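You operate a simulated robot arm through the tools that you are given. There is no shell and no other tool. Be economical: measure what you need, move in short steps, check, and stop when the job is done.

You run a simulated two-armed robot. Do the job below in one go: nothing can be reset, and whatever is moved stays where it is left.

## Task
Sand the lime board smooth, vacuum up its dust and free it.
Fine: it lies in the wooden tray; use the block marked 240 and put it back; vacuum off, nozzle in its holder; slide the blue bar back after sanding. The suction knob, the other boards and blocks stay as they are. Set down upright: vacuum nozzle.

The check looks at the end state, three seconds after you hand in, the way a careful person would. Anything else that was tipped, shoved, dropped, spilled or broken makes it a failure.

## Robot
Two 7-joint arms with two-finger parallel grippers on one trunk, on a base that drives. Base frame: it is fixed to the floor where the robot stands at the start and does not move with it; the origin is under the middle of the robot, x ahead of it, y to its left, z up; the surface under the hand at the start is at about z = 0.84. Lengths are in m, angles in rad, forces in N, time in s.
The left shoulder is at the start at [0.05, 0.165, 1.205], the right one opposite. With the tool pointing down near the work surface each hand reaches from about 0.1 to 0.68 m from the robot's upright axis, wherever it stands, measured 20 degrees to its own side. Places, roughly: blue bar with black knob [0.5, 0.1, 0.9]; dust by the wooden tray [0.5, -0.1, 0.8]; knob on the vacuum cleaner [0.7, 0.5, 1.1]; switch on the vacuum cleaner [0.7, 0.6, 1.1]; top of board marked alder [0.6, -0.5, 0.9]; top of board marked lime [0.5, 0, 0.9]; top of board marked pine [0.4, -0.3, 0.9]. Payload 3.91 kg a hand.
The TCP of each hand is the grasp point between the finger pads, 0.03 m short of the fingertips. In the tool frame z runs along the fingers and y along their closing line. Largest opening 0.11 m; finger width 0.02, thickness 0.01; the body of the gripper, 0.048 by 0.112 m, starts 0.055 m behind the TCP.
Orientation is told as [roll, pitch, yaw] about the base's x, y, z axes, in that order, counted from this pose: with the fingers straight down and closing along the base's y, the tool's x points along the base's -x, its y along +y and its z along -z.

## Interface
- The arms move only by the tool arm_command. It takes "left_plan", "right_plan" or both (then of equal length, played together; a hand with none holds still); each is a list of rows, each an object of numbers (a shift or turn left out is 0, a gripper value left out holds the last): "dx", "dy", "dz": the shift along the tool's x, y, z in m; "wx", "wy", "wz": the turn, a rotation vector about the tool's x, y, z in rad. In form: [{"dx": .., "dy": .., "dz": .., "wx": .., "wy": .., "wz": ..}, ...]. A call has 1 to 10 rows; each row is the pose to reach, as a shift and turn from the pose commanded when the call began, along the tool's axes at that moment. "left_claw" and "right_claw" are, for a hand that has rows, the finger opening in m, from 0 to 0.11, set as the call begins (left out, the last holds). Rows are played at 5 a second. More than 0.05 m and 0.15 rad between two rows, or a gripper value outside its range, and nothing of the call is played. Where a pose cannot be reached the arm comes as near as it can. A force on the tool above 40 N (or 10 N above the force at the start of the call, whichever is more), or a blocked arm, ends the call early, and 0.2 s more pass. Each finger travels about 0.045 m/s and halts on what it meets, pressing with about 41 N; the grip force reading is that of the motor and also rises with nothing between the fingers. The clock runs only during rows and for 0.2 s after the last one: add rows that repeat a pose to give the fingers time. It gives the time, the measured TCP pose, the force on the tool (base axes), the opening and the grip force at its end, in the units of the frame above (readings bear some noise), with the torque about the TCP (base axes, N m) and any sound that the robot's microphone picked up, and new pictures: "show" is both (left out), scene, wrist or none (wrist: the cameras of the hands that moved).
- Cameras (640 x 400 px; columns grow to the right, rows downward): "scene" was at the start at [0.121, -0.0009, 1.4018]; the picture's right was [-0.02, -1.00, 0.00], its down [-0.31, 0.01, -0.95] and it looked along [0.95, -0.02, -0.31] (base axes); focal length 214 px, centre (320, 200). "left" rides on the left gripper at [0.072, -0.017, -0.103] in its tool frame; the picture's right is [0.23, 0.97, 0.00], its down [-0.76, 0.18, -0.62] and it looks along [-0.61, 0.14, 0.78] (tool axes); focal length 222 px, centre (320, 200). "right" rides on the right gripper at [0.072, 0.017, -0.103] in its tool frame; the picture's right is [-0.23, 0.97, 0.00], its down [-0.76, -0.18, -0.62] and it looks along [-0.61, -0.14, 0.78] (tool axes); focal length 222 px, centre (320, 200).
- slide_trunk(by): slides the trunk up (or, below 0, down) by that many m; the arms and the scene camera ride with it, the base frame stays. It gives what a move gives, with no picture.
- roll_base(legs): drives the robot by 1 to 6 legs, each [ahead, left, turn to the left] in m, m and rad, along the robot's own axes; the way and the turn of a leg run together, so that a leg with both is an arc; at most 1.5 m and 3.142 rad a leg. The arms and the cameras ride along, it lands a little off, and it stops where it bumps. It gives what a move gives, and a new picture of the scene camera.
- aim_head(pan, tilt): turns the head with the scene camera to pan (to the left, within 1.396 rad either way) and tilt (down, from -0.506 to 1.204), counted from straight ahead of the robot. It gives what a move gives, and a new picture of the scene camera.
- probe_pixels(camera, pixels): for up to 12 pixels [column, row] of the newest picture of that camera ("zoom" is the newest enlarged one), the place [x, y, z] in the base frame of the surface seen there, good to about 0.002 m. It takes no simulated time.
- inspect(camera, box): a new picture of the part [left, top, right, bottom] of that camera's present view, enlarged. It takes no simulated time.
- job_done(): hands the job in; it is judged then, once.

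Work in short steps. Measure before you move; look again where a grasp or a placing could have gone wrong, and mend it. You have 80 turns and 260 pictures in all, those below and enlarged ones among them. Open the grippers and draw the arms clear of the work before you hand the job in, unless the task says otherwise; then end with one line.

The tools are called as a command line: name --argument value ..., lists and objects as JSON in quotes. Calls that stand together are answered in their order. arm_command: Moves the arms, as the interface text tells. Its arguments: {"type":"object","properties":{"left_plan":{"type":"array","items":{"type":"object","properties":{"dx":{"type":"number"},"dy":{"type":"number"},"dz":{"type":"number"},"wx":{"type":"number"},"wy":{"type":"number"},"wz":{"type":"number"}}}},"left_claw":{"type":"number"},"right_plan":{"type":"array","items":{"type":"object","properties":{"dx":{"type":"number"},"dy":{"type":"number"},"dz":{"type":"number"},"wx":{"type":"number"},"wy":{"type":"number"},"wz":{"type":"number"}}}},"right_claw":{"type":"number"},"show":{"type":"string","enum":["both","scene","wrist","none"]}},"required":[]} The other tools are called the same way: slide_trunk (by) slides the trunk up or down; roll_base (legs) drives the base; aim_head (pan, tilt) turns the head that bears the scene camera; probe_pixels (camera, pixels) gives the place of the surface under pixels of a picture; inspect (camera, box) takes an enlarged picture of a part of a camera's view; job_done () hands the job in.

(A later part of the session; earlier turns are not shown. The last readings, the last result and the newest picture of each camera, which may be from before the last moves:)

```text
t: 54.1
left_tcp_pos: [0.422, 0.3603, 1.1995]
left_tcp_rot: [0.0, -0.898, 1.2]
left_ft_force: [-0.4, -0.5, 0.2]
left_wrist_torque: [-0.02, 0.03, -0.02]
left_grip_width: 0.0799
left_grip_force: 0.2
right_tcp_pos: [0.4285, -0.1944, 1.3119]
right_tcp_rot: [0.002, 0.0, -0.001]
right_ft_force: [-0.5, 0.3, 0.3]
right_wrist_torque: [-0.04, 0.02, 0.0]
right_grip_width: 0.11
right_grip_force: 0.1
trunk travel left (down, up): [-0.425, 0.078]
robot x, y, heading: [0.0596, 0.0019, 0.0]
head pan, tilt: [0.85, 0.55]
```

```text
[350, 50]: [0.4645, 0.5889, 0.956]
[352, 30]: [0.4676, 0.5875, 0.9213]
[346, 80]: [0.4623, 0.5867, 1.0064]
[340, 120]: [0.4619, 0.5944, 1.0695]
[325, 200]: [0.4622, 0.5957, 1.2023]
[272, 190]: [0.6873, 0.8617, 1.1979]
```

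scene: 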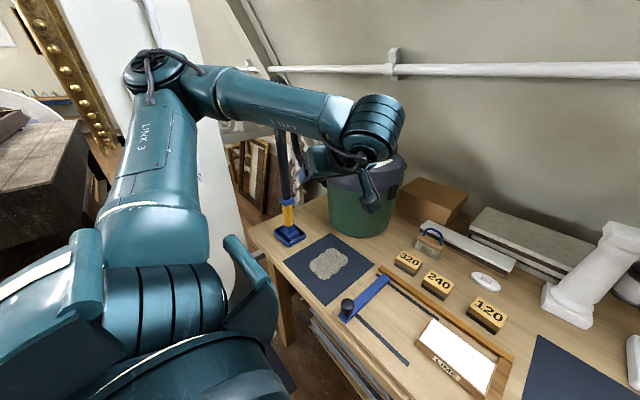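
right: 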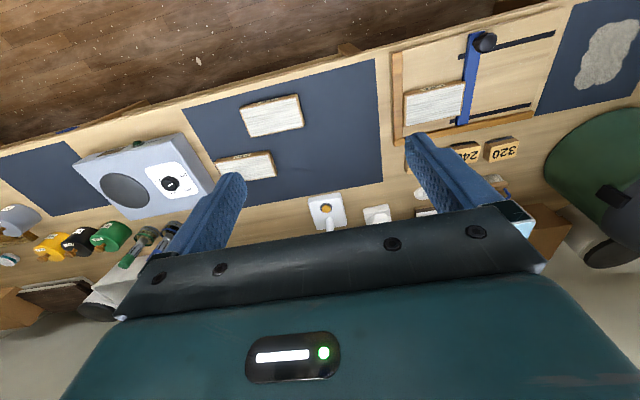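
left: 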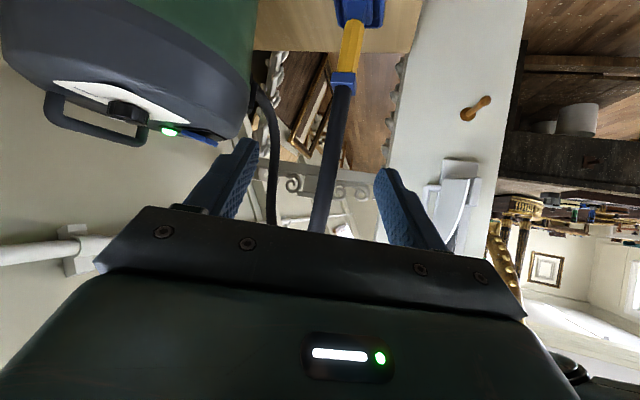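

Clearance is ample (elbow y 0.46 vs panel 0.80). Handle axis ≈(0.469,0.602). I lower the hand in front of it to TCP (0.422,0.470,0.965), pitch −1.2.

arm_command --left_plan '[{"dx": 0.02, "dy": 0.0066, "dz": 0.038, "wy": -0.1}, {"dx": 0.04, "dy": 0.0133, "dz": 0.0755, "wy": -0.2}, {"dx": 0.06, "dy": 0.02, "dz": 0.113, "wy": -0.3}, {"dx": 0.08, "dy": 0.0265, "dz": 0.151, "wy": -0.3}, {"dx": 0.1, "dy": 0.033, "dz": 0.189, "wy": -0.3}, {"dx": 0.1203, "dy": 0.0398, "dz": 0.2264, "wy": -0.3}, {"dx": 0.1203, "dy": 0.0398, "dz": 0.2264, "wy": -0.3}]' --show "both"

```text
t: 55.7
left_tcp_pos: [0.4224, 0.4693, 0.9649]
left_tcp_rot: [-0.002, -1.2, 1.202]
left_ft_force: [-0.2, 0.3, 0.0]
left_wrist_torque: [0.02, -0.01, 0.0]
left_grip_width: 0.0799
left_grip_force: 0.0
left hand out of reach, approached as far as the arm can: row 3
right_tcp_pos: [0.4276, -0.195, 1.3118]
right_tcp_rot: [0.001, -0.002, 0.001]
right_ft_force: [-0.4, -0.2, -0.6]
right_wrist_torque: [-0.02, 0.0, 0.01]
right_grip_width: 0.11
right_grip_force: 0.1
trunk travel left (down, up): [-0.425, 0.078]
robot x, y, heading: [0.0557, -0.0004, 0.002]
head pan, tilt: [0.85, 0.55]
```

scene: 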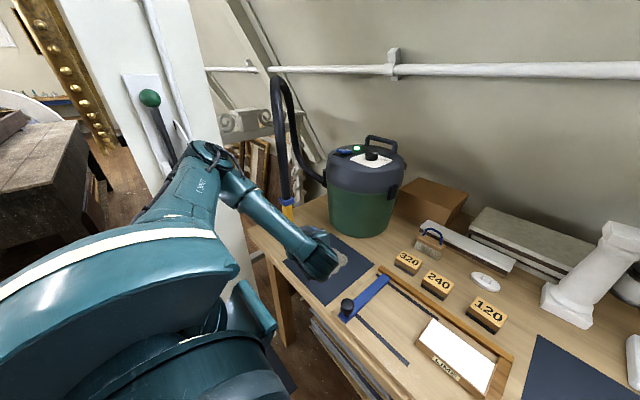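
left: 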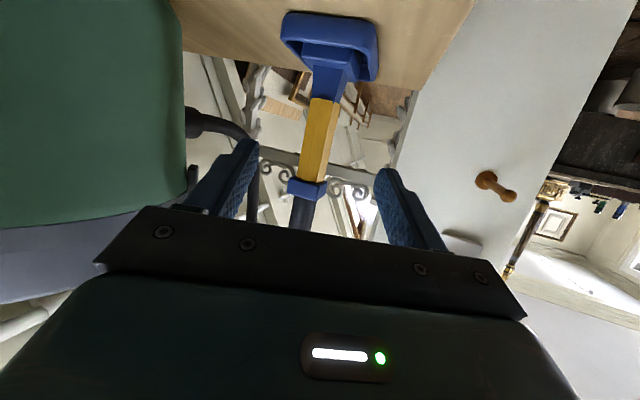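

The handle is centred between the fingers (offset ≈4 mm). I advance 0.135 m horizontally.

arm_command --left_plan '[{"dx": -0.007, "dy": 0.002, "dz": 0.032}, {"dx": -0.018, "dy": 0.004, "dz": 0.065}, {"dx": -0.029, "dy": 0.004, "dz": 0.097}, {"dx": -0.0397, "dy": 0.004, "dz": 0.1296}, {"dx": -0.0397, "dy": 0.004, "dz": 0.1296}]' --show "both"

inspect --camera "left" --box '[200, 0, 440, 240]'

```text
t: 56.9
left_tcp_pos: [0.4773, 0.5938, 0.953]
left_tcp_rot: [0.004, -1.197, 1.201]
left_ft_force: [-0.6, 0.8, 1.3]
left_wrist_torque: [0.01, 0.0, 0.0]
left_grip_width: 0.08
left_grip_force: 0.0
left hand out of reach, approached as far as the arm can: row 3, 4, 5
right_tcp_pos: [0.428, -0.1946, 1.3126]
right_tcp_rot: [0.001, 0.001, 0.001]
right_ft_force: [0.2, 0.3, -0.4]
right_wrist_torque: [0.02, 0.0, -0.02]
right_grip_width: 0.1102
right_grip_force: 0.0
trunk travel left (down, up): [-0.425, 0.078]
robot x, y, heading: [0.0603, -0.0015, 0.004]
head pan, tilt: [0.85, 0.55]
```

scene: 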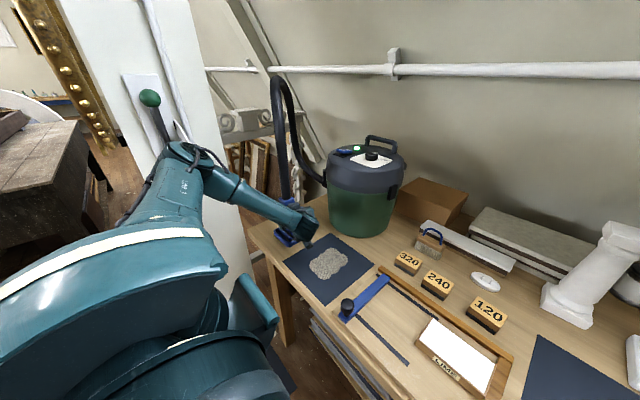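
left: 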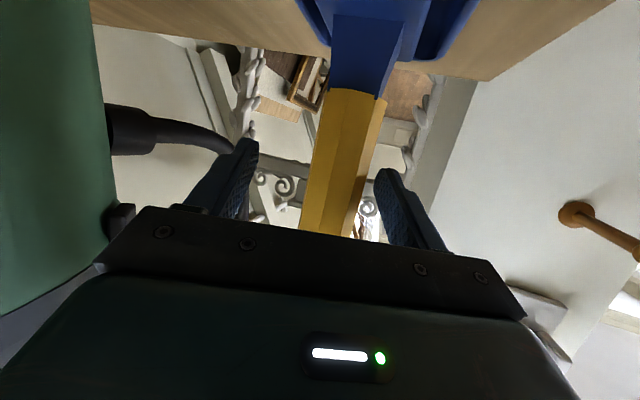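

```text
1.67 times, centred on (320, 120) of left
```

zoom: 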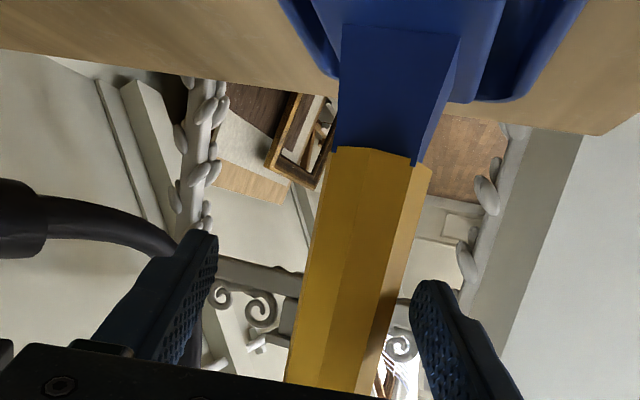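

The handle is off toward the + finger by ~1 cm; I shift dy +0.009 and check before closing.

arm_command --left_plan '[{"dy": 0.005}, {"dy": 0.009}, {"dy": 0.009}]' --show "wrist"

probe_pixels --camera "left" --pixels '[[320, 180], [340, 180], [355, 180], [335, 120], [330, 210], [345, 60]]'

```text
t: 57.7
left_tcp_pos: [0.4765, 0.5938, 0.9549]
left_tcp_rot: [0.005, -1.197, 1.201]
left_ft_force: [-0.3, 0.2, 0.3]
left_wrist_torque: [0.02, 0.02, -0.01]
left_grip_width: 0.0799
left_grip_force: 0.1
left hand out of reach, approached as far as the arm can: row 1, 2, 3
right_tcp_pos: [0.427, -0.1963, 1.3113]
right_tcp_rot: [0.001, 0.001, 0.001]
right_ft_force: [0.5, -0.4, -0.1]
right_wrist_torque: [0.01, -0.03, -0.03]
right_grip_width: 0.1102
right_grip_force: 0.0
trunk travel left (down, up): [-0.425, 0.078]
robot x, y, heading: [0.0576, -0.0005, -0.001]
head pan, tilt: [0.85, 0.55]
```

left: 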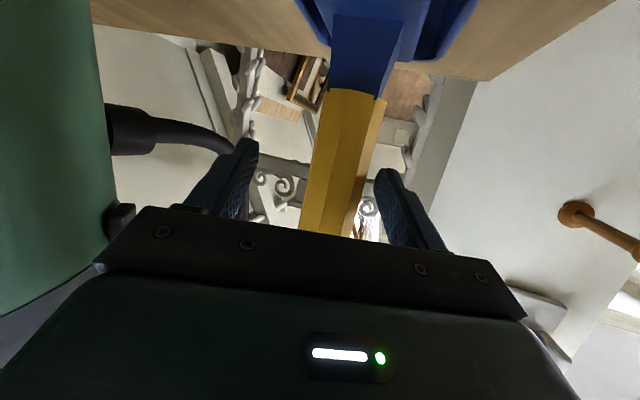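

```text
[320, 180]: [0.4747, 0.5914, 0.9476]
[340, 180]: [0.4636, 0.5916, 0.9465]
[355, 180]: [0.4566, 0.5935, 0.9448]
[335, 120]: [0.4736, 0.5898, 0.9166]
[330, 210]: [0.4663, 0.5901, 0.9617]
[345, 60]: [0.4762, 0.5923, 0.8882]
```

The arm is at a joint limit; handle centre is (0.466,0.607). I back off and take a smaller yaw (0.9) and pitch (−1.0).

arm_command --left_plan '[{"dx": 0.013, "dz": -0.033}, {"dx": 0.027, "dz": -0.07}, {"dx": 0.027, "dz": -0.07, "wx": 0.14, "wz": 0.0545}, {"dx": 0.027, "dz": -0.07, "wx": 0.28, "wz": 0.109}, {"dx": 0.027, "dz": -0.07, "wx": 0.28, "wz": 0.109}]' --show "none"

arm_command --left_plan '[{"wy": 0.1}, {"wy": 0.2}, {"wy": 0.2}]' --show "wrist"

```text
t: 58.9
left_tcp_pos: [0.5267, 0.4681, 0.9815]
left_tcp_rot: [0.006, -1.194, 0.899]
left_ft_force: [-0.1, 0.0, 0.7]
left_wrist_torque: [0.0, -0.01, 0.02]
left_grip_width: 0.08
left_grip_force: 0.0
left hand out of reach, approached as far as the arm can: row 3, 4, 5
right_tcp_pos: [0.4269, -0.195, 1.3131]
right_tcp_rot: [0.001, -0.001, 0.0]
right_ft_force: [0.8, -0.5, -1.0]
right_wrist_torque: [0.03, -0.01, -0.05]
right_grip_width: 0.1101
right_grip_force: 0.1
trunk travel left (down, up): [-0.425, 0.078]
robot x, y, heading: [0.0615, 0.0018, -0.002]
head pan, tilt: [0.85, 0.55]
```

```text
t: 59.7
left_tcp_pos: [0.5278, 0.4699, 0.9829]
left_tcp_rot: [0.0, -0.999, 0.899]
left_ft_force: [0.3, 0.0, 1.0]
left_wrist_torque: [-0.01, 0.0, -0.01]
left_grip_width: 0.08
left_grip_force: 0.1
right_tcp_pos: [0.4274, -0.1946, 1.3115]
right_tcp_rot: [0.003, 0.0, 0.0]
right_ft_force: [0.5, -0.2, -0.6]
right_wrist_torque: [0.0, -0.02, 0.0]
right_grip_width: 0.11
right_grip_force: 0.1
trunk travel left (down, up): [-0.425, 0.078]
robot x, y, heading: [0.0583, -0.0015, 0.0]
head pan, tilt: [0.85, 0.55]
```

left: 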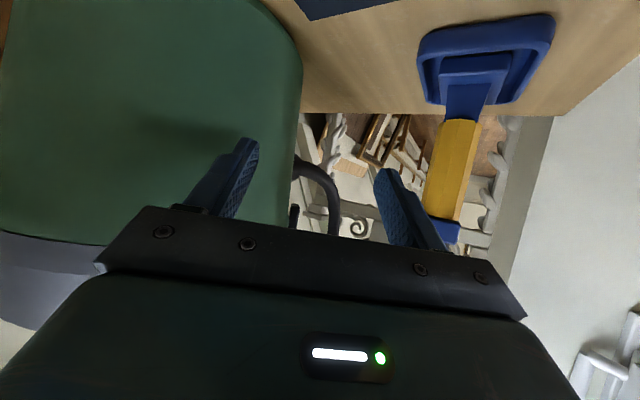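

The limit is the arm being too folded (hand too close to the body). I drive the base back 0.12 m to gain room.

roll_base --legs '[[-0.12, 0, 0]]'

```text
t: 60.9
left_tcp_pos: [0.4062, 0.469, 0.9829]
left_tcp_rot: [-0.002, -1.0, 0.9]
left_ft_force: [-0.8, 0.8, 0.3]
left_wrist_torque: [0.0, 0.05, -0.01]
left_grip_width: 0.0797
left_grip_force: 0.0
right_tcp_pos: [0.3076, -0.1935, 1.3127]
right_tcp_rot: [0.0, 0.001, -0.002]
right_ft_force: [0.4, 1.4, -0.2]
right_wrist_torque: [0.02, -0.04, 0.0]
right_grip_width: 0.1098
right_grip_force: 0.0
trunk travel left (down, up): [-0.425, 0.078]
robot x, y, heading: [-0.063, -0.0001, -0.002]
head pan, tilt: [0.85, 0.55]
```

scene: 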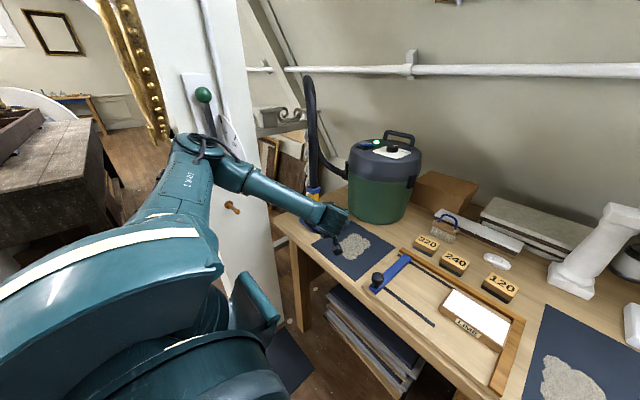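

Now I align laterally and advance most of the way (h=0.10) to check.

arm_command --left_plan '[{"dx": 0.0236, "dy": 0.0388, "dz": 0.0151}, {"dx": 0.01, "dy": 0.0388, "dz": 0.036}, {"dx": -0.0034, "dy": 0.0388, "dz": 0.0572}, {"dx": -0.017, "dy": 0.0388, "dz": 0.078}, {"dx": -0.0304, "dy": 0.0388, "dz": 0.0993}, {"dx": -0.0304, "dy": 0.0388, "dz": 0.0993}]' --show "wrist"

probe_pixels --camera "left" --pixels '[[320, 150], [335, 150], [350, 150], [335, 100], [335, 180]]'

```text
t: 62.3
left_tcp_pos: [0.4392, 0.5724, 0.9538]
left_tcp_rot: [0.0, -0.999, 0.9]
left_ft_force: [0.5, -0.1, 0.3]
left_wrist_torque: [0.01, 0.03, -0.02]
left_grip_width: 0.0799
left_grip_force: 0.0
right_tcp_pos: [0.3089, -0.196, 1.3117]
right_tcp_rot: [0.001, 0.001, 0.0]
right_ft_force: [0.6, 0.9, 0.0]
right_wrist_torque: [0.0, -0.01, 0.0]
right_grip_width: 0.1099
right_grip_force: 0.1
trunk travel left (down, up): [-0.425, 0.078]
robot x, y, heading: [-0.0606, -0.0012, -0.003]
head pan, tilt: [0.85, 0.55]
```

left: 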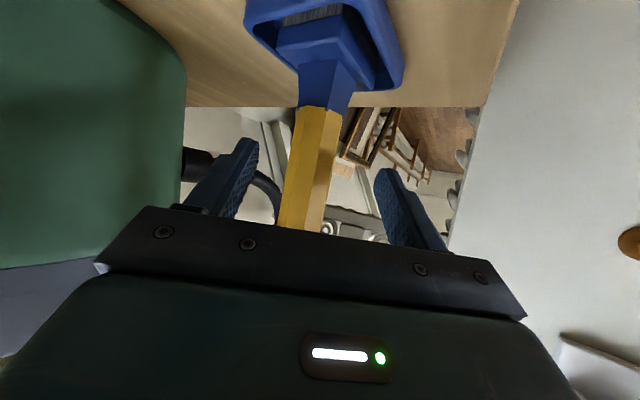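

```text
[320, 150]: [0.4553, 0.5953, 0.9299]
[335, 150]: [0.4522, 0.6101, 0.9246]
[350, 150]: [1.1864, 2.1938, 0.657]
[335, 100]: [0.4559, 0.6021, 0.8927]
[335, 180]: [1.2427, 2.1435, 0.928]
```

Centred laterally; I advance the remaining 4 cm and close.

arm_command --left_plan '[{"dx": -0.0115, "dz": 0.0177}, {"dx": -0.0227, "dz": 0.0353}, {"dx": -0.0227, "dz": 0.0353}]' --show "none"

arm_command --left_plan '[{}, {}, {}, {}]' --left_claw 0.01 --show "wrist"

```text
t: 63.1
left_tcp_pos: [0.4671, 0.6054, 0.9541]
left_tcp_rot: [-0.001, -0.999, 0.9]
left_ft_force: [0.3, 1.3, 0.2]
left_wrist_torque: [-0.01, 0.03, -0.01]
left_grip_width: 0.0803
left_grip_force: 0.1
right_tcp_pos: [0.3087, -0.1954, 1.3126]
right_tcp_rot: [0.002, 0.001, -0.001]
right_ft_force: [0.1, 0.6, -0.4]
right_wrist_torque: [-0.03, -0.04, -0.02]
right_grip_width: 0.1098
right_grip_force: 0.1
trunk travel left (down, up): [-0.425, 0.078]
robot x, y, heading: [-0.0599, -0.0015, -0.001]
head pan, tilt: [0.85, 0.55]
```

```text
t: 64.1
left_tcp_pos: [0.4654, 0.6045, 0.9529]
left_tcp_rot: [-0.002, -1.0, 0.9]
left_ft_force: [0.4, -1.0, 0.0]
left_wrist_torque: [-0.13, -0.03, 0.02]
left_grip_width: 0.0341
left_grip_force: 40.6
right_tcp_pos: [0.3092, -0.1948, 1.3125]
right_tcp_rot: [0.001, 0.0, 0.0]
right_ft_force: [0.4, -1.0, -0.4]
right_wrist_torque: [-0.02, 0.01, 0.0]
right_grip_width: 0.1098
right_grip_force: 0.0
trunk travel left (down, up): [-0.425, 0.078]
robot x, y, heading: [-0.0558, -0.0002, 0.004]
head pan, tilt: [0.85, 0.55]
```

left: 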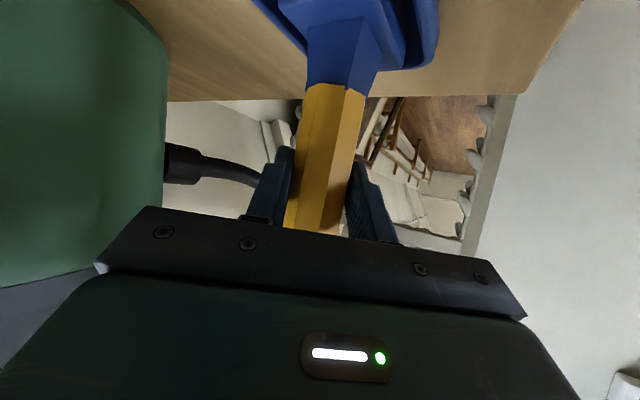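

Gripped (0.034). I lift straight up 3 cm slowly, then to 10 cm.

arm_command --left_plan '[{"dx": -0.0084, "dz": -0.0054}, {"dx": -0.0168, "dz": -0.0108}, {"dx": -0.0252, "dz": -0.0162}, {"dx": -0.042, "dz": -0.027}, {"dx": -0.063, "dz": -0.0405}, {"dx": -0.084, "dz": -0.054}, {"dx": -0.101, "dz": -0.065}]' --show "both"

```text
t: 65.7
left_tcp_pos: [0.4652, 0.6059, 1.0728]
left_tcp_rot: [0.001, -1.0, 0.899]
left_ft_force: [0.1, -0.8, -2.3]
left_wrist_torque: [0.01, 0.02, 0.02]
left_grip_width: 0.034
left_grip_force: 40.8
right_tcp_pos: [0.3092, -0.1957, 1.3126]
right_tcp_rot: [0.002, 0.0, 0.0]
right_ft_force: [0.4, -0.3, -0.9]
right_wrist_torque: [-0.02, -0.01, -0.02]
right_grip_width: 0.11
right_grip_force: 0.0
trunk travel left (down, up): [-0.425, 0.078]
robot x, y, heading: [-0.0597, 0.0006, -0.001]
head pan, tilt: [0.85, 0.55]
```

scene: 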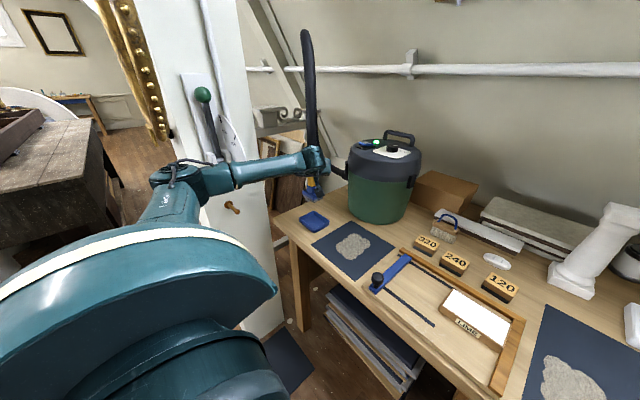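
left: 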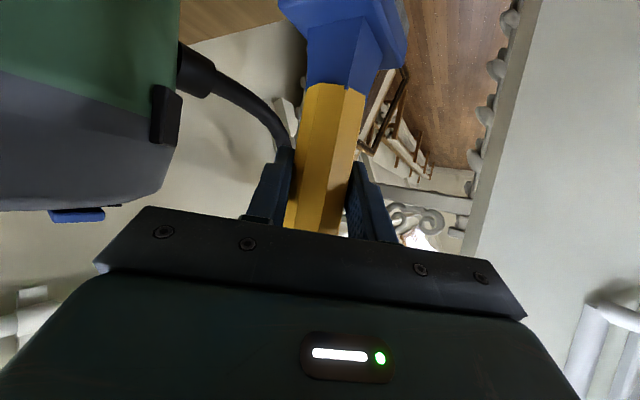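

The nozzle is out and the holder stayed. I carry it high toward the tray, turning the yaw back gradually.

arm_command --left_plan '[{"dx": 0.014, "dy": -0.0177, "dz": -0.0298, "wx": 0.054, "wz": 0.035}, {"dx": 0.028, "dy": -0.0354, "dz": -0.0595, "wx": 0.108, "wz": 0.069}, {"dx": 0.042, "dy": -0.0531, "dz": -0.0893, "wx": 0.162, "wz": 0.104}, {"dx": 0.056, "dy": -0.0708, "dz": -0.119, "wx": 0.217, "wz": 0.139}, {"dx": 0.07, "dy": -0.0885, "dz": -0.149, "wx": 0.271, "wz": 0.174}, {"dx": 0.084, "dy": -0.106, "dz": -0.179, "wx": 0.325, "wz": 0.208}, {"dx": 0.0982, "dy": -0.1239, "dz": -0.2084, "wx": 0.379, "wz": 0.243}, {"dx": 0.0982, "dy": -0.1239, "dz": -0.2084, "wx": 0.379, "wz": 0.243}]' --show "scene"

```text
t: 67.5
left_tcp_pos: [0.4204, 0.3501, 1.1045]
left_tcp_rot: [-0.002, -0.999, 0.45]
left_ft_force: [-0.2, -0.1, -2.5]
left_wrist_torque: [-0.01, 0.0, 0.01]
left_grip_width: 0.0337
left_grip_force: 40.9
right_tcp_pos: [0.3088, -0.1937, 1.3126]
right_tcp_rot: [0.001, 0.002, 0.0]
right_ft_force: [0.0, 0.1, -0.2]
right_wrist_torque: [-0.01, -0.01, 0.01]
right_grip_width: 0.11
right_grip_force: 0.0
trunk travel left (down, up): [-0.425, 0.078]
robot x, y, heading: [-0.0653, -0.0021, -0.002]
head pan, tilt: [0.85, 0.55]
```

scene: 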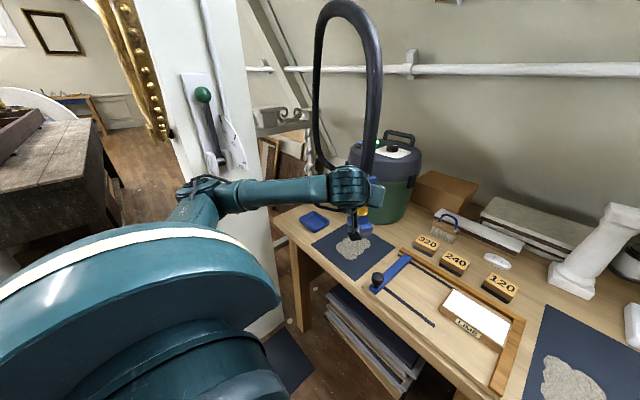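

Hose follows well. I move the right arm out of the way and bring the nozzle over the tray, yaw to 0.

arm_command --left_plan '[{"dx": 0.007, "dy": -0.0334, "dz": -0.0109, "wx": 0.054, "wz": 0.035}, {"dx": 0.014, "dy": -0.0668, "dz": -0.0218, "wx": 0.108, "wz": 0.069}, {"dx": 0.021, "dy": -0.1002, "dz": -0.0327, "wx": 0.162, "wz": 0.104}, {"dx": 0.028, "dy": -0.1336, "dz": -0.0436, "wx": 0.217, "wz": 0.139}, {"dx": 0.035, "dy": -0.167, "dz": -0.0545, "wx": 0.271, "wz": 0.174}, {"dx": 0.042, "dy": -0.2, "dz": -0.0654, "wx": 0.325, "wz": 0.208}, {"dx": 0.049, "dy": -0.2338, "dz": -0.0763, "wx": 0.379, "wz": 0.243}, {"dx": 0.049, "dy": -0.2338, "dz": -0.0763, "wx": 0.379, "wz": 0.243}]' --right_plan '[{"dy": -0.04}, {"dy": -0.08}, {"dy": -0.12}, {"dy": -0.16}, {"dy": -0.2}, {"dy": -0.22}, {"dy": -0.22}, {"dy": -0.22}]' --show "none"

aim_head --pan 0.1 --tilt 0.7

```text
t: 69.3
left_tcp_pos: [0.4421, 0.0978, 1.1049]
left_tcp_rot: [-0.003, -1.0, 0.003]
left_ft_force: [-0.2, -0.4, -2.3]
left_wrist_torque: [0.0, 0.0, -0.01]
left_grip_width: 0.0337
left_grip_force: 41.1
right_tcp_pos: [0.3085, -0.4146, 1.3124]
right_tcp_rot: [0.003, -0.002, 0.002]
right_ft_force: [0.4, 0.8, -0.4]
right_wrist_torque: [-0.01, 0.02, 0.01]
right_grip_width: 0.1101
right_grip_force: 0.1
trunk travel left (down, up): [-0.425, 0.078]
robot x, y, heading: [-0.0558, 0.0008, 0.003]
head pan, tilt: [0.85, 0.55]
```

```text
t: 70.4
left_tcp_pos: [0.4408, 0.0981, 1.1044]
left_tcp_rot: [-0.003, -1.001, 0.0]
left_ft_force: [-0.1, -1.0, -2.0]
left_wrist_torque: [-0.02, 0.01, -0.02]
left_grip_width: 0.0338
left_grip_force: 40.9
right_tcp_pos: [0.309, -0.4153, 1.3133]
right_tcp_rot: [0.001, 0.001, 0.0]
right_ft_force: [0.2, -0.2, 0.0]
right_wrist_torque: [0.01, 0.0, -0.02]
right_grip_width: 0.11
right_grip_force: 0.0
trunk travel left (down, up): [-0.425, 0.078]
robot x, y, heading: [-0.0598, -0.0006, 0.002]
head pan, tilt: [0.099, 0.7]
```

scene: 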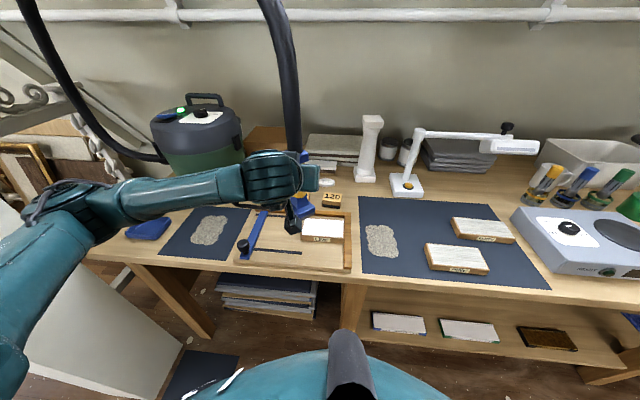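

Dust patch at (381,241). I probe its edges and nearby obstacles (lamp base, tray fence).

probe_pixels --camera "scene" --pixels '[[370, 226], [390, 226], [367, 240], [395, 243], [372, 257], [395, 257], [349, 240], [349, 265], [402, 195], [426, 265], [440, 130], [364, 210]]'

inspect --camera "scene" --box '[220, 140, 420, 280]'

```text
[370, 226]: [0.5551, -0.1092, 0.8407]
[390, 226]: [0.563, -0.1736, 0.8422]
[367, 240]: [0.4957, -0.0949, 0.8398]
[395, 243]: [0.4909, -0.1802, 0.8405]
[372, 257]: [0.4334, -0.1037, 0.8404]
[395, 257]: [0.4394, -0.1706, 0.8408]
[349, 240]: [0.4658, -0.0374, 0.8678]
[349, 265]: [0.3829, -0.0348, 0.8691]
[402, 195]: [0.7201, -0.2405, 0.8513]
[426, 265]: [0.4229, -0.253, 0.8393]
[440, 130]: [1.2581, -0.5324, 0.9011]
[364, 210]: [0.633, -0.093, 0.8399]
```

```text
2.86 times, centred on (320, 210) of scene
```

zoom: 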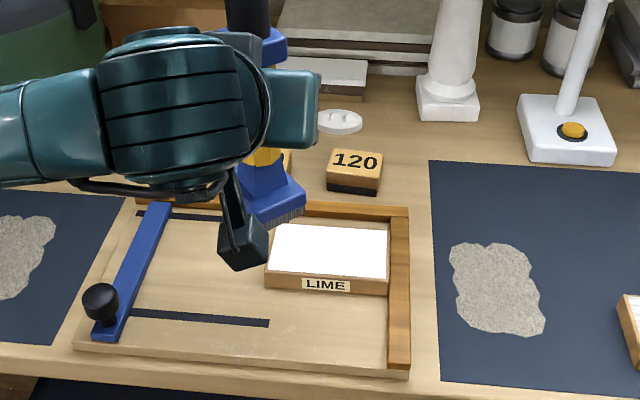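

Dust spans x 0.43–0.565, y −0.09 to −0.182. I bring the nozzle over it and lower to about 1.5 cm above the mat.

arm_command --left_plan '[{"dx": -0.0065, "dy": -0.042, "dz": 0.0101}, {"dx": -0.013, "dy": -0.084, "dz": 0.0202}, {"dx": -0.0195, "dy": -0.126, "dz": 0.0303}, {"dx": -0.026, "dy": -0.168, "dz": 0.0404}, {"dx": -0.0324, "dy": -0.21, "dz": 0.0505}, {"dx": 0.0012, "dy": -0.21, "dz": 0.072}, {"dx": 0.0349, "dy": -0.21, "dz": 0.0937}, {"dx": 0.0686, "dy": -0.21, "dz": 0.1153}, {"dx": 0.0854, "dy": -0.21, "dz": 0.1261}, {"dx": 0.0854, "dy": -0.21, "dz": 0.1261}]' --show "both"

inspect --camera "scene" --box '[280, 160, 440, 280]'

```text
t: 72.6
left_tcp_pos: [0.501, -0.1126, 0.9635]
left_tcp_rot: [-0.003, -1.0, 0.001]
left_ft_force: [-0.4, 0.1, -2.1]
left_wrist_torque: [-0.02, -0.02, 0.01]
left_grip_width: 0.034
left_grip_force: 40.8
right_tcp_pos: [0.31, -0.4135, 1.3117]
right_tcp_rot: [0.003, 0.003, -0.001]
right_ft_force: [-0.3, -0.3, 0.3]
right_wrist_torque: [0.03, 0.02, -0.01]
right_grip_width: 0.1098
right_grip_force: 0.2
trunk travel left (down, up): [-0.425, 0.078]
robot x, y, heading: [-0.0573, -0.0019, -0.001]
head pan, tilt: [0.099, 0.7]
```

scene: 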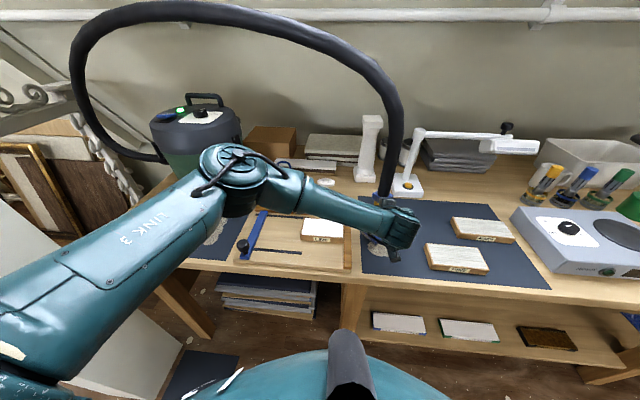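
left: 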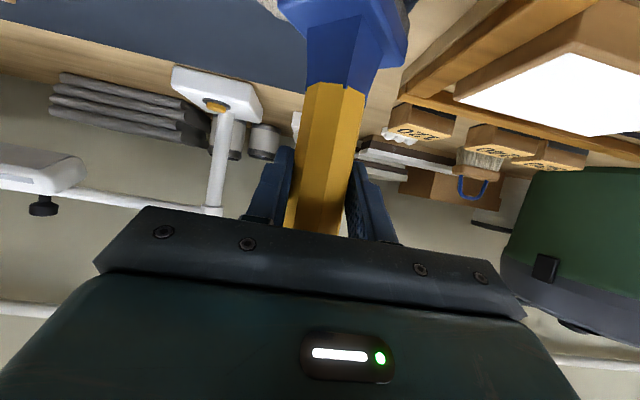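

```text
3.33 times, centred on (360, 220) of scene
```

zoom: 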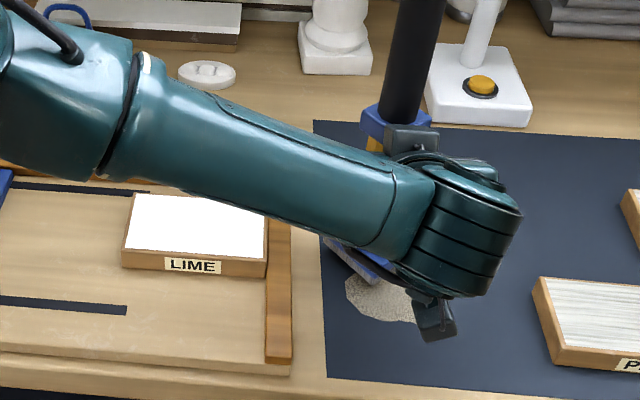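

The nozzle is just over the dust. I lower in millimetre steps until near contact.

arm_command --left_plan '[{"dx": 0.0042, "dz": 0.0027}, {"dx": 0.0084, "dz": 0.0054}, {"dx": 0.0101, "dz": 0.0065}, {"dx": 0.0118, "dz": 0.0076}, {"dx": 0.0118, "dz": 0.0076}]' --show "none"

inspect --camera "scene" --box '[340, 190, 420, 270]'

```text
t: 73.8
left_tcp_pos: [0.4996, -0.1118, 0.9503]
left_tcp_rot: [-0.003, -1.0, 0.001]
left_ft_force: [-1.0, 0.2, -2.3]
left_wrist_torque: [0.03, 0.02, -0.02]
left_grip_width: 0.0339
left_grip_force: 41.0
right_tcp_pos: [0.309, -0.4157, 1.3113]
right_tcp_rot: [0.001, 0.001, 0.0]
right_ft_force: [0.0, -0.1, -0.3]
right_wrist_torque: [0.02, 0.01, 0.0]
right_grip_width: 0.1101
right_grip_force: 0.1
trunk travel left (down, up): [-0.425, 0.078]
robot x, y, heading: [-0.0583, 0.001, -0.003]
head pan, tilt: [0.099, 0.7]
```

```text
5.00 times, centred on (380, 230) of scene
```

zoom: 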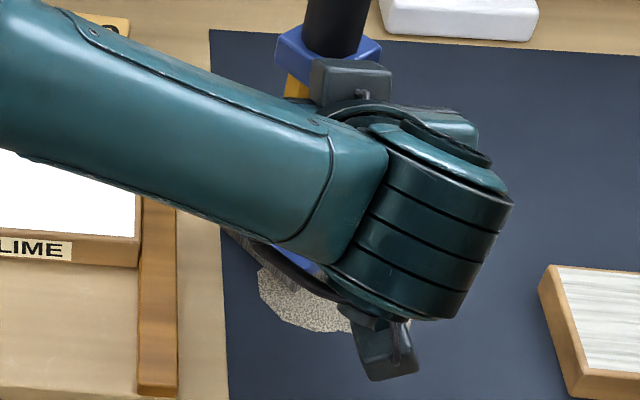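

No contact yet at TCP 0.950; I lower 4 mm more in 1 mm steps.

arm_command --left_plan '[{"dx": 0.00084, "dz": 0.00054}, {"dx": 0.00168, "dz": 0.00108}, {"dx": 0.00252, "dz": 0.00162}, {"dx": 0.0034, "dz": 0.0022}]' --show "none"

```text
t: 74.8
left_tcp_pos: [0.4999, -0.1109, 0.9492]
left_tcp_rot: [-0.005, -1.006, 0.004]
left_ft_force: [-1.3, 0.2, 21.9]
left_wrist_torque: [0.22, 0.78, -0.19]
left_grip_width: 0.0335
left_grip_force: 41.6
right_tcp_pos: [0.3065, -0.4148, 1.3126]
right_tcp_rot: [0.0, -0.001, 0.0]
right_ft_force: [0.4, 0.4, 0.5]
right_wrist_torque: [0.01, 0.0, -0.02]
right_grip_width: 0.1101
right_grip_force: 0.1
trunk travel left (down, up): [-0.425, 0.078]
robot x, y, heading: [-0.0611, 0.0021, -0.0]
head pan, tilt: [0.099, 0.7]
```

Contact at ≈0.9495. I ease up so it just skims, and sweep along x in lanes.

arm_command --left_plan '[{"dx": -0.0032, "dz": -0.0021}, {"dx": -0.0248, "dz": 0.0316}, {"dx": -0.0383, "dz": 0.0526}, {"dx": -0.0167, "dz": 0.0189}, {"dx": 0.0076, "dz": -0.0189}, {"dx": 0.0319, "dz": -0.0568}, {"dx": 0.0319, "dz": -0.0568, "dy": -0.028}, {"dx": 0.0076, "dz": -0.0189, "dy": -0.028}, {"dx": -0.0167, "dz": 0.0189, "dy": -0.028}, {"dx": -0.0383, "dz": 0.0526, "dy": -0.028}]' --show "scene"

inspect --camera "scene" --box '[340, 180, 440, 270]'

```text
t: 77.0
left_tcp_pos: [0.565, -0.1403, 0.9504]
left_tcp_rot: [-0.002, -1.0, -0.001]
left_ft_force: [1.0, 0.8, 0.4]
left_wrist_torque: [0.0, -0.19, 0.0]
left_grip_width: 0.0336
left_grip_force: 40.6
right_tcp_pos: [0.3091, -0.4149, 1.3115]
right_tcp_rot: [0.003, -0.001, 0.0]
right_ft_force: [0.6, 0.1, 0.0]
right_wrist_torque: [-0.02, 0.0, 0.05]
right_grip_width: 0.1099
right_grip_force: 0.1
trunk travel left (down, up): [-0.425, 0.078]
robot x, y, heading: [-0.057, -0.0002, -0.0]
head pan, tilt: [0.099, 0.7]
```

scene: 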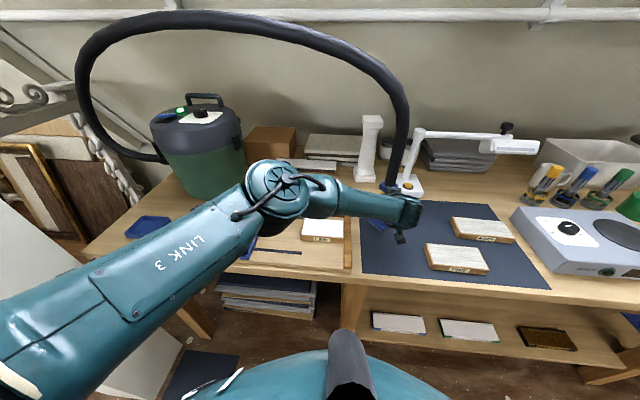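

```text
4.44 times, centred on (390, 225) of scene
```

zoom: 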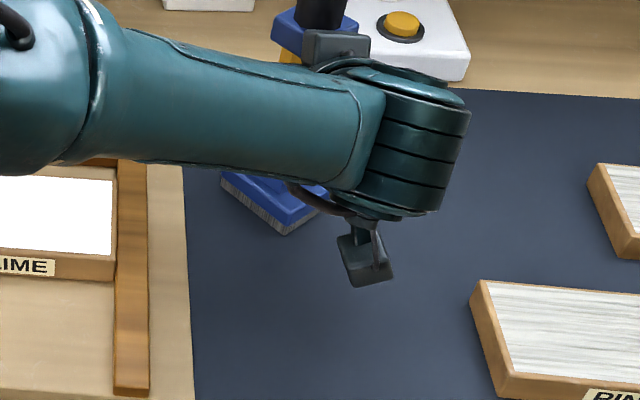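

The visible dust is gone. One more lane at y≈−0.165, then rise.

arm_command --left_plan '[{"dy": -0.026}, {"dx": 0.0243, "dz": -0.0379, "dy": -0.026}, {"dx": 0.0486, "dz": -0.0757, "dy": -0.026}, {"dx": 0.0702, "dz": -0.1094, "dy": -0.026}, {"dx": 0.0486, "dz": -0.0757, "dy": -0.01}, {"dx": 0.0286, "dz": -0.0907, "dy": 0.0}, {"dx": -0.005, "dz": -0.1123, "dy": 0.0}, {"dx": -0.0386, "dz": -0.134, "dy": 0.0}, {"dx": -0.0722, "dz": -0.155, "dy": 0.0}]' --show "scene"

inspect --camera "scene" --box '[330, 180, 450, 290]'

```text
t: 79.0
left_tcp_pos: [0.4726, -0.1399, 1.095]
left_tcp_rot: [-0.001, -1.001, 0.001]
left_ft_force: [-0.5, 0.7, -2.7]
left_wrist_torque: [-0.03, 0.02, 0.02]
left_grip_width: 0.0334
left_grip_force: 41.4
left hand out of reach, approached as far as the arm can: row 1
right_tcp_pos: [0.3085, -0.4161, 1.3121]
right_tcp_rot: [0.001, -0.002, -0.002]
right_ft_force: [1.4, -0.2, 0.1]
right_wrist_torque: [-0.02, 0.01, 0.0]
right_grip_width: 0.11
right_grip_force: 0.0
trunk travel left (down, up): [-0.425, 0.078]
robot x, y, heading: [-0.0619, -0.0004, 0.001]
head pan, tilt: [0.099, 0.7]
```

scene: 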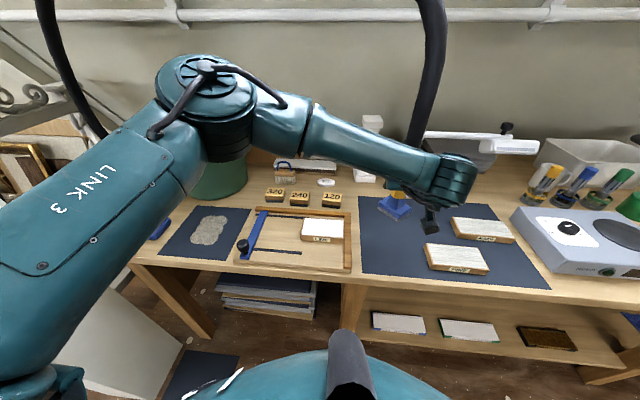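

```text
3.64 times, centred on (390, 235) of scene
```

zoom: 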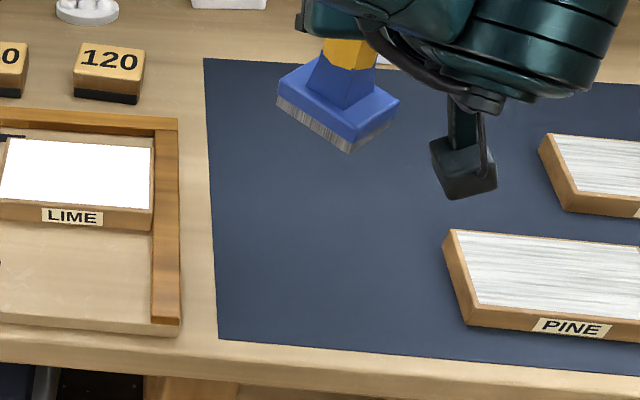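

All dust by the tray is gone. I carry the nozzle back the same way, reversing the yaw.

arm_command --left_plan '[{"dx": 0.0023, "dy": 0.04, "dz": -0.0051}, {"dx": 0.0045, "dy": 0.08, "dz": -0.0102}, {"dx": 0.0068, "dy": 0.12, "dz": -0.0153}, {"dx": 0.0091, "dy": 0.16, "dz": -0.0203}, {"dx": 0.0113, "dy": 0.2, "dz": -0.0254}, {"dx": 0.0136, "dy": 0.24, "dz": -0.0305}]' --show "none"

arm_command --left_plan '[{"dx": 0.0015, "dy": 0.0357, "dz": -0.0024, "wx": -0.054, "wz": -0.035}, {"dx": 0.0031, "dy": 0.0714, "dz": -0.0048, "wx": -0.108, "wz": -0.069}, {"dx": 0.0046, "dy": 0.107, "dz": -0.0072, "wx": -0.162, "wz": -0.104}, {"dx": 0.0062, "dy": 0.143, "dz": -0.0096, "wx": -0.217, "wz": -0.139}, {"dx": 0.0077, "dy": 0.179, "dz": -0.012, "wx": -0.271, "wz": -0.174}, {"dx": 0.0093, "dy": 0.214, "dz": -0.0144, "wx": -0.325, "wz": -0.208}, {"dx": 0.0108, "dy": 0.25, "dz": -0.0168, "wx": -0.379, "wz": -0.243}, {"dx": 0.0108, "dy": 0.25, "dz": -0.0168, "wx": -0.379, "wz": -0.243}]' --show "none"

aim_head --pan 0.85 --tilt 0.6

```text
t: 80.4
left_tcp_pos: [0.4404, 0.103, 1.0993]
left_tcp_rot: [-0.004, -1.002, 0.002]
left_ft_force: [-0.3, 0.6, -0.8]
left_wrist_torque: [0.01, 0.01, 0.03]
left_grip_width: 0.0336
left_grip_force: 40.7
right_tcp_pos: [0.3084, -0.4143, 1.3129]
right_tcp_rot: [0.002, 0.0, 0.0]
right_ft_force: [-0.1, 0.7, 0.4]
right_wrist_torque: [-0.01, -0.05, 0.01]
right_grip_width: 0.1099
right_grip_force: 0.1
trunk travel left (down, up): [-0.425, 0.078]
robot x, y, heading: [-0.0603, -0.0027, -0.001]
head pan, tilt: [0.099, 0.7]
```

```text
t: 82.2
left_tcp_pos: [0.4221, 0.3512, 1.0989]
left_tcp_rot: [0.001, -1.0, 0.451]
left_ft_force: [0.3, -0.6, -2.5]
left_wrist_torque: [0.04, 0.02, 0.01]
left_grip_width: 0.0337
left_grip_force: 40.7
right_tcp_pos: [0.3101, -0.4153, 1.3118]
right_tcp_rot: [0.001, 0.002, -0.001]
right_ft_force: [-0.1, -0.7, 0.9]
right_wrist_torque: [-0.01, 0.0, 0.0]
right_grip_width: 0.1101
right_grip_force: 0.2
trunk travel left (down, up): [-0.425, 0.078]
robot x, y, heading: [-0.0596, -0.0017, 0.0]
head pan, tilt: [0.099, 0.7]
```

```text
t: 83.3
left_tcp_pos: [0.4212, 0.3507, 1.0979]
left_tcp_rot: [-0.003, -1.0, 0.45]
left_ft_force: [-1.1, -0.6, -2.0]
left_wrist_torque: [-0.02, 0.01, 0.01]
left_grip_width: 0.0334
left_grip_force: 41.4
right_tcp_pos: [0.309, -0.4161, 1.3114]
right_tcp_rot: [0.001, 0.001, 0.0]
right_ft_force: [-0.3, 0.3, -0.3]
right_wrist_torque: [-0.02, 0.01, -0.02]
right_grip_width: 0.1101
right_grip_force: 0.0
trunk travel left (down, up): [-0.425, 0.078]
robot x, y, heading: [-0.0593, 0.0018, -0.003]
head pan, tilt: [0.85, 0.6]
```

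scene: 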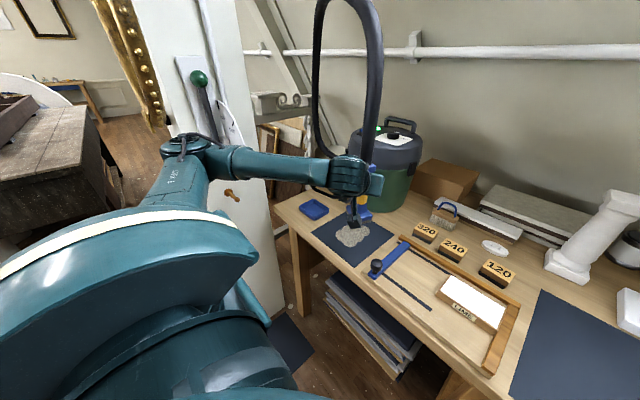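

Old dust on the left mat is untouched. I zoom on the holder to locate its centre, then move above it.

inspect --camera "scene" --box '[285, 185, 345, 225]'

probe_pixels --camera "scene" --pixels '[[314, 209], [303, 209], [326, 209], [313, 202], [315, 218], [307, 207], [320, 211]]'

arm_command --left_plan '[{"dx": -0.0087, "dy": 0.03, "dz": 0.0201, "wx": -0.054, "wz": -0.035}, {"dx": -0.0174, "dy": 0.06, "dz": 0.0403, "wx": -0.108, "wz": -0.069}, {"dx": -0.0261, "dy": 0.09, "dz": 0.0604, "wx": -0.162, "wz": -0.104}, {"dx": -0.0347, "dy": 0.12, "dz": 0.0805, "wx": -0.217, "wz": -0.139}, {"dx": -0.0434, "dy": 0.15, "dz": 0.1006, "wx": -0.271, "wz": -0.174}, {"dx": -0.0521, "dy": 0.18, "dz": 0.1208, "wx": -0.325, "wz": -0.208}, {"dx": -0.0608, "dy": 0.21, "dz": 0.1409, "wx": -0.379, "wz": -0.243}, {"dx": -0.0608, "dy": 0.21, "dz": 0.1409, "wx": -0.379, "wz": -0.243}]' --show "both"

```text
10.00 times, centred on (315, 205) of scene
```

zoom: 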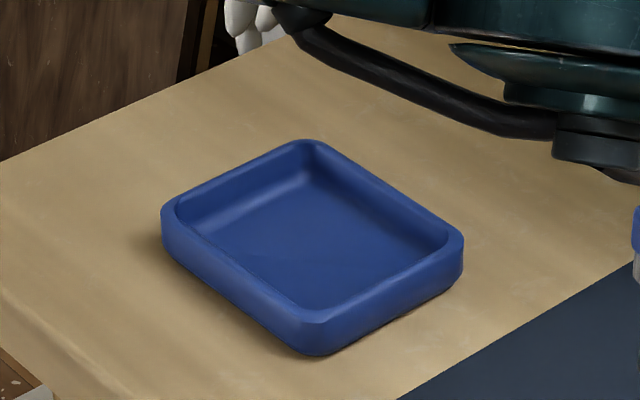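

```text
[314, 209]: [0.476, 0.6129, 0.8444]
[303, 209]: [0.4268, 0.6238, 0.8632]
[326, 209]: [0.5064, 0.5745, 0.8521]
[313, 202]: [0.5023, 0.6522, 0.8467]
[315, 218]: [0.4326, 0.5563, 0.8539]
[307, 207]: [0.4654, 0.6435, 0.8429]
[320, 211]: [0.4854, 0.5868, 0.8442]
```

```text
t: 85.1
left_tcp_pos: [0.467, 0.6063, 1.0732]
left_tcp_rot: [0.0, -0.999, 0.9]
left_ft_force: [0.2, 0.4, -3.1]
left_wrist_torque: [-0.01, 0.02, 0.02]
left_grip_width: 0.0336
left_grip_force: 41.1
right_tcp_pos: [0.3104, -0.4147, 1.312]
right_tcp_rot: [0.001, 0.002, -0.001]
right_ft_force: [0.0, -0.1, 0.2]
right_wrist_torque: [0.02, 0.01, 0.0]
right_grip_width: 0.11
right_grip_force: 0.0
trunk travel left (down, up): [-0.425, 0.078]
robot x, y, heading: [-0.0581, -0.0008, -0.001]
head pan, tilt: [0.85, 0.6]
```

scene: 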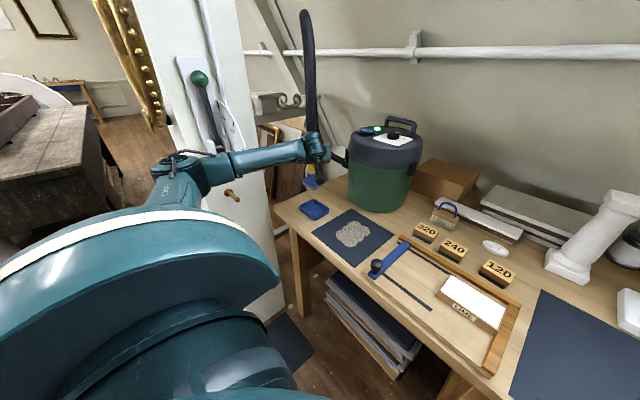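
left: 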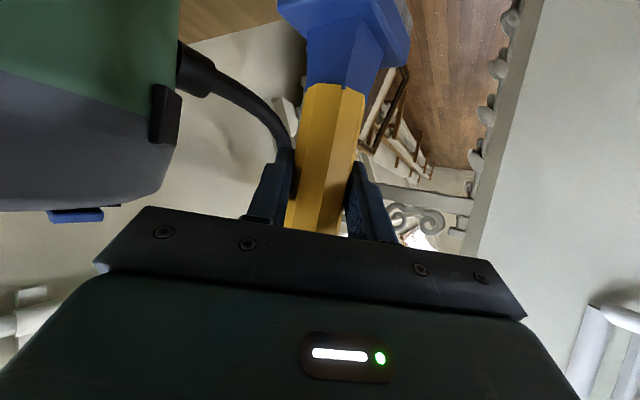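

Pose matches the pickup pose. I lower it to about 5 mm above the holder floor and look.

arm_command --left_plan '[{"dx": 0.0337, "dz": 0.0216}, {"dx": 0.0589, "dz": 0.0378}, {"dx": 0.0757, "dz": 0.0486}, {"dx": 0.0884, "dz": 0.0567}, {"dx": 0.0968, "dz": 0.0621}, {"dx": 0.0968, "dz": 0.0621}]' --show "wrist"

inspect --camera "scene" --box '[280, 150, 360, 230]'

```text
t: 86.5
left_tcp_pos: [0.466, 0.6056, 0.9591]
left_tcp_rot: [0.002, -1.0, 0.897]
left_ft_force: [0.2, 0.5, -3.0]
left_wrist_torque: [-0.01, 0.02, -0.03]
left_grip_width: 0.0335
left_grip_force: 40.9
right_tcp_pos: [0.3081, -0.4155, 1.3113]
right_tcp_rot: [0.001, 0.003, 0.001]
right_ft_force: [0.8, 0.6, 0.0]
right_wrist_torque: [-0.02, 0.0, -0.02]
right_grip_width: 0.1101
right_grip_force: 0.0
trunk travel left (down, up): [-0.425, 0.078]
robot x, y, heading: [-0.0612, 0.0019, -0.002]
head pan, tilt: [0.85, 0.6]
```

left: 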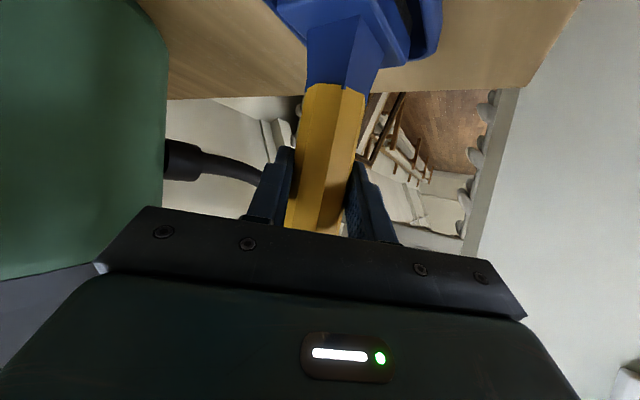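

```text
5.00 times, centred on (320, 190) of scene
```

zoom: 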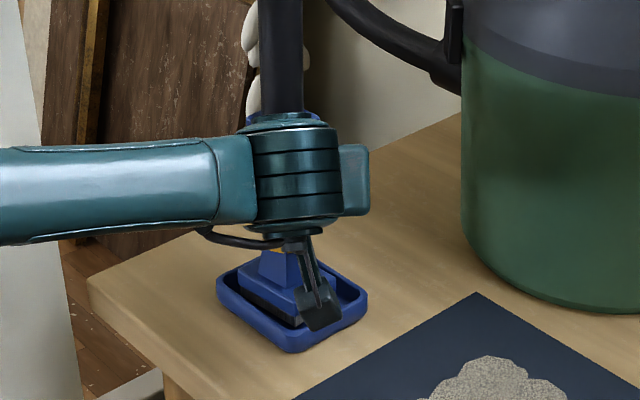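

The head sits inside the holder rim. I lower the last 5 mm in small steps.

arm_command --left_plan '[{"dx": 0.0017, "dz": 0.0011}, {"dx": 0.0034, "dz": 0.0022}, {"dx": 0.0046, "dz": 0.003}, {"dx": 0.005, "dz": 0.0032}]' --show "none"

```text
t: 87.5
left_tcp_pos: [0.4667, 0.6053, 0.9538]
left_tcp_rot: [-0.002, -1.003, 0.902]
left_ft_force: [-0.6, -0.1, 3.0]
left_wrist_torque: [0.13, -0.01, 0.0]
left_grip_width: 0.0333
left_grip_force: 41.2
right_tcp_pos: [0.3074, -0.4157, 1.3118]
right_tcp_rot: [0.001, 0.0, -0.001]
right_ft_force: [0.2, -0.2, 0.4]
right_wrist_torque: [-0.02, 0.0, -0.01]
right_grip_width: 0.11
right_grip_force: 0.1
trunk travel left (down, up): [-0.425, 0.078]
robot x, y, heading: [-0.0568, -0.0008, 0.006]
head pan, tilt: [0.85, 0.6]
```

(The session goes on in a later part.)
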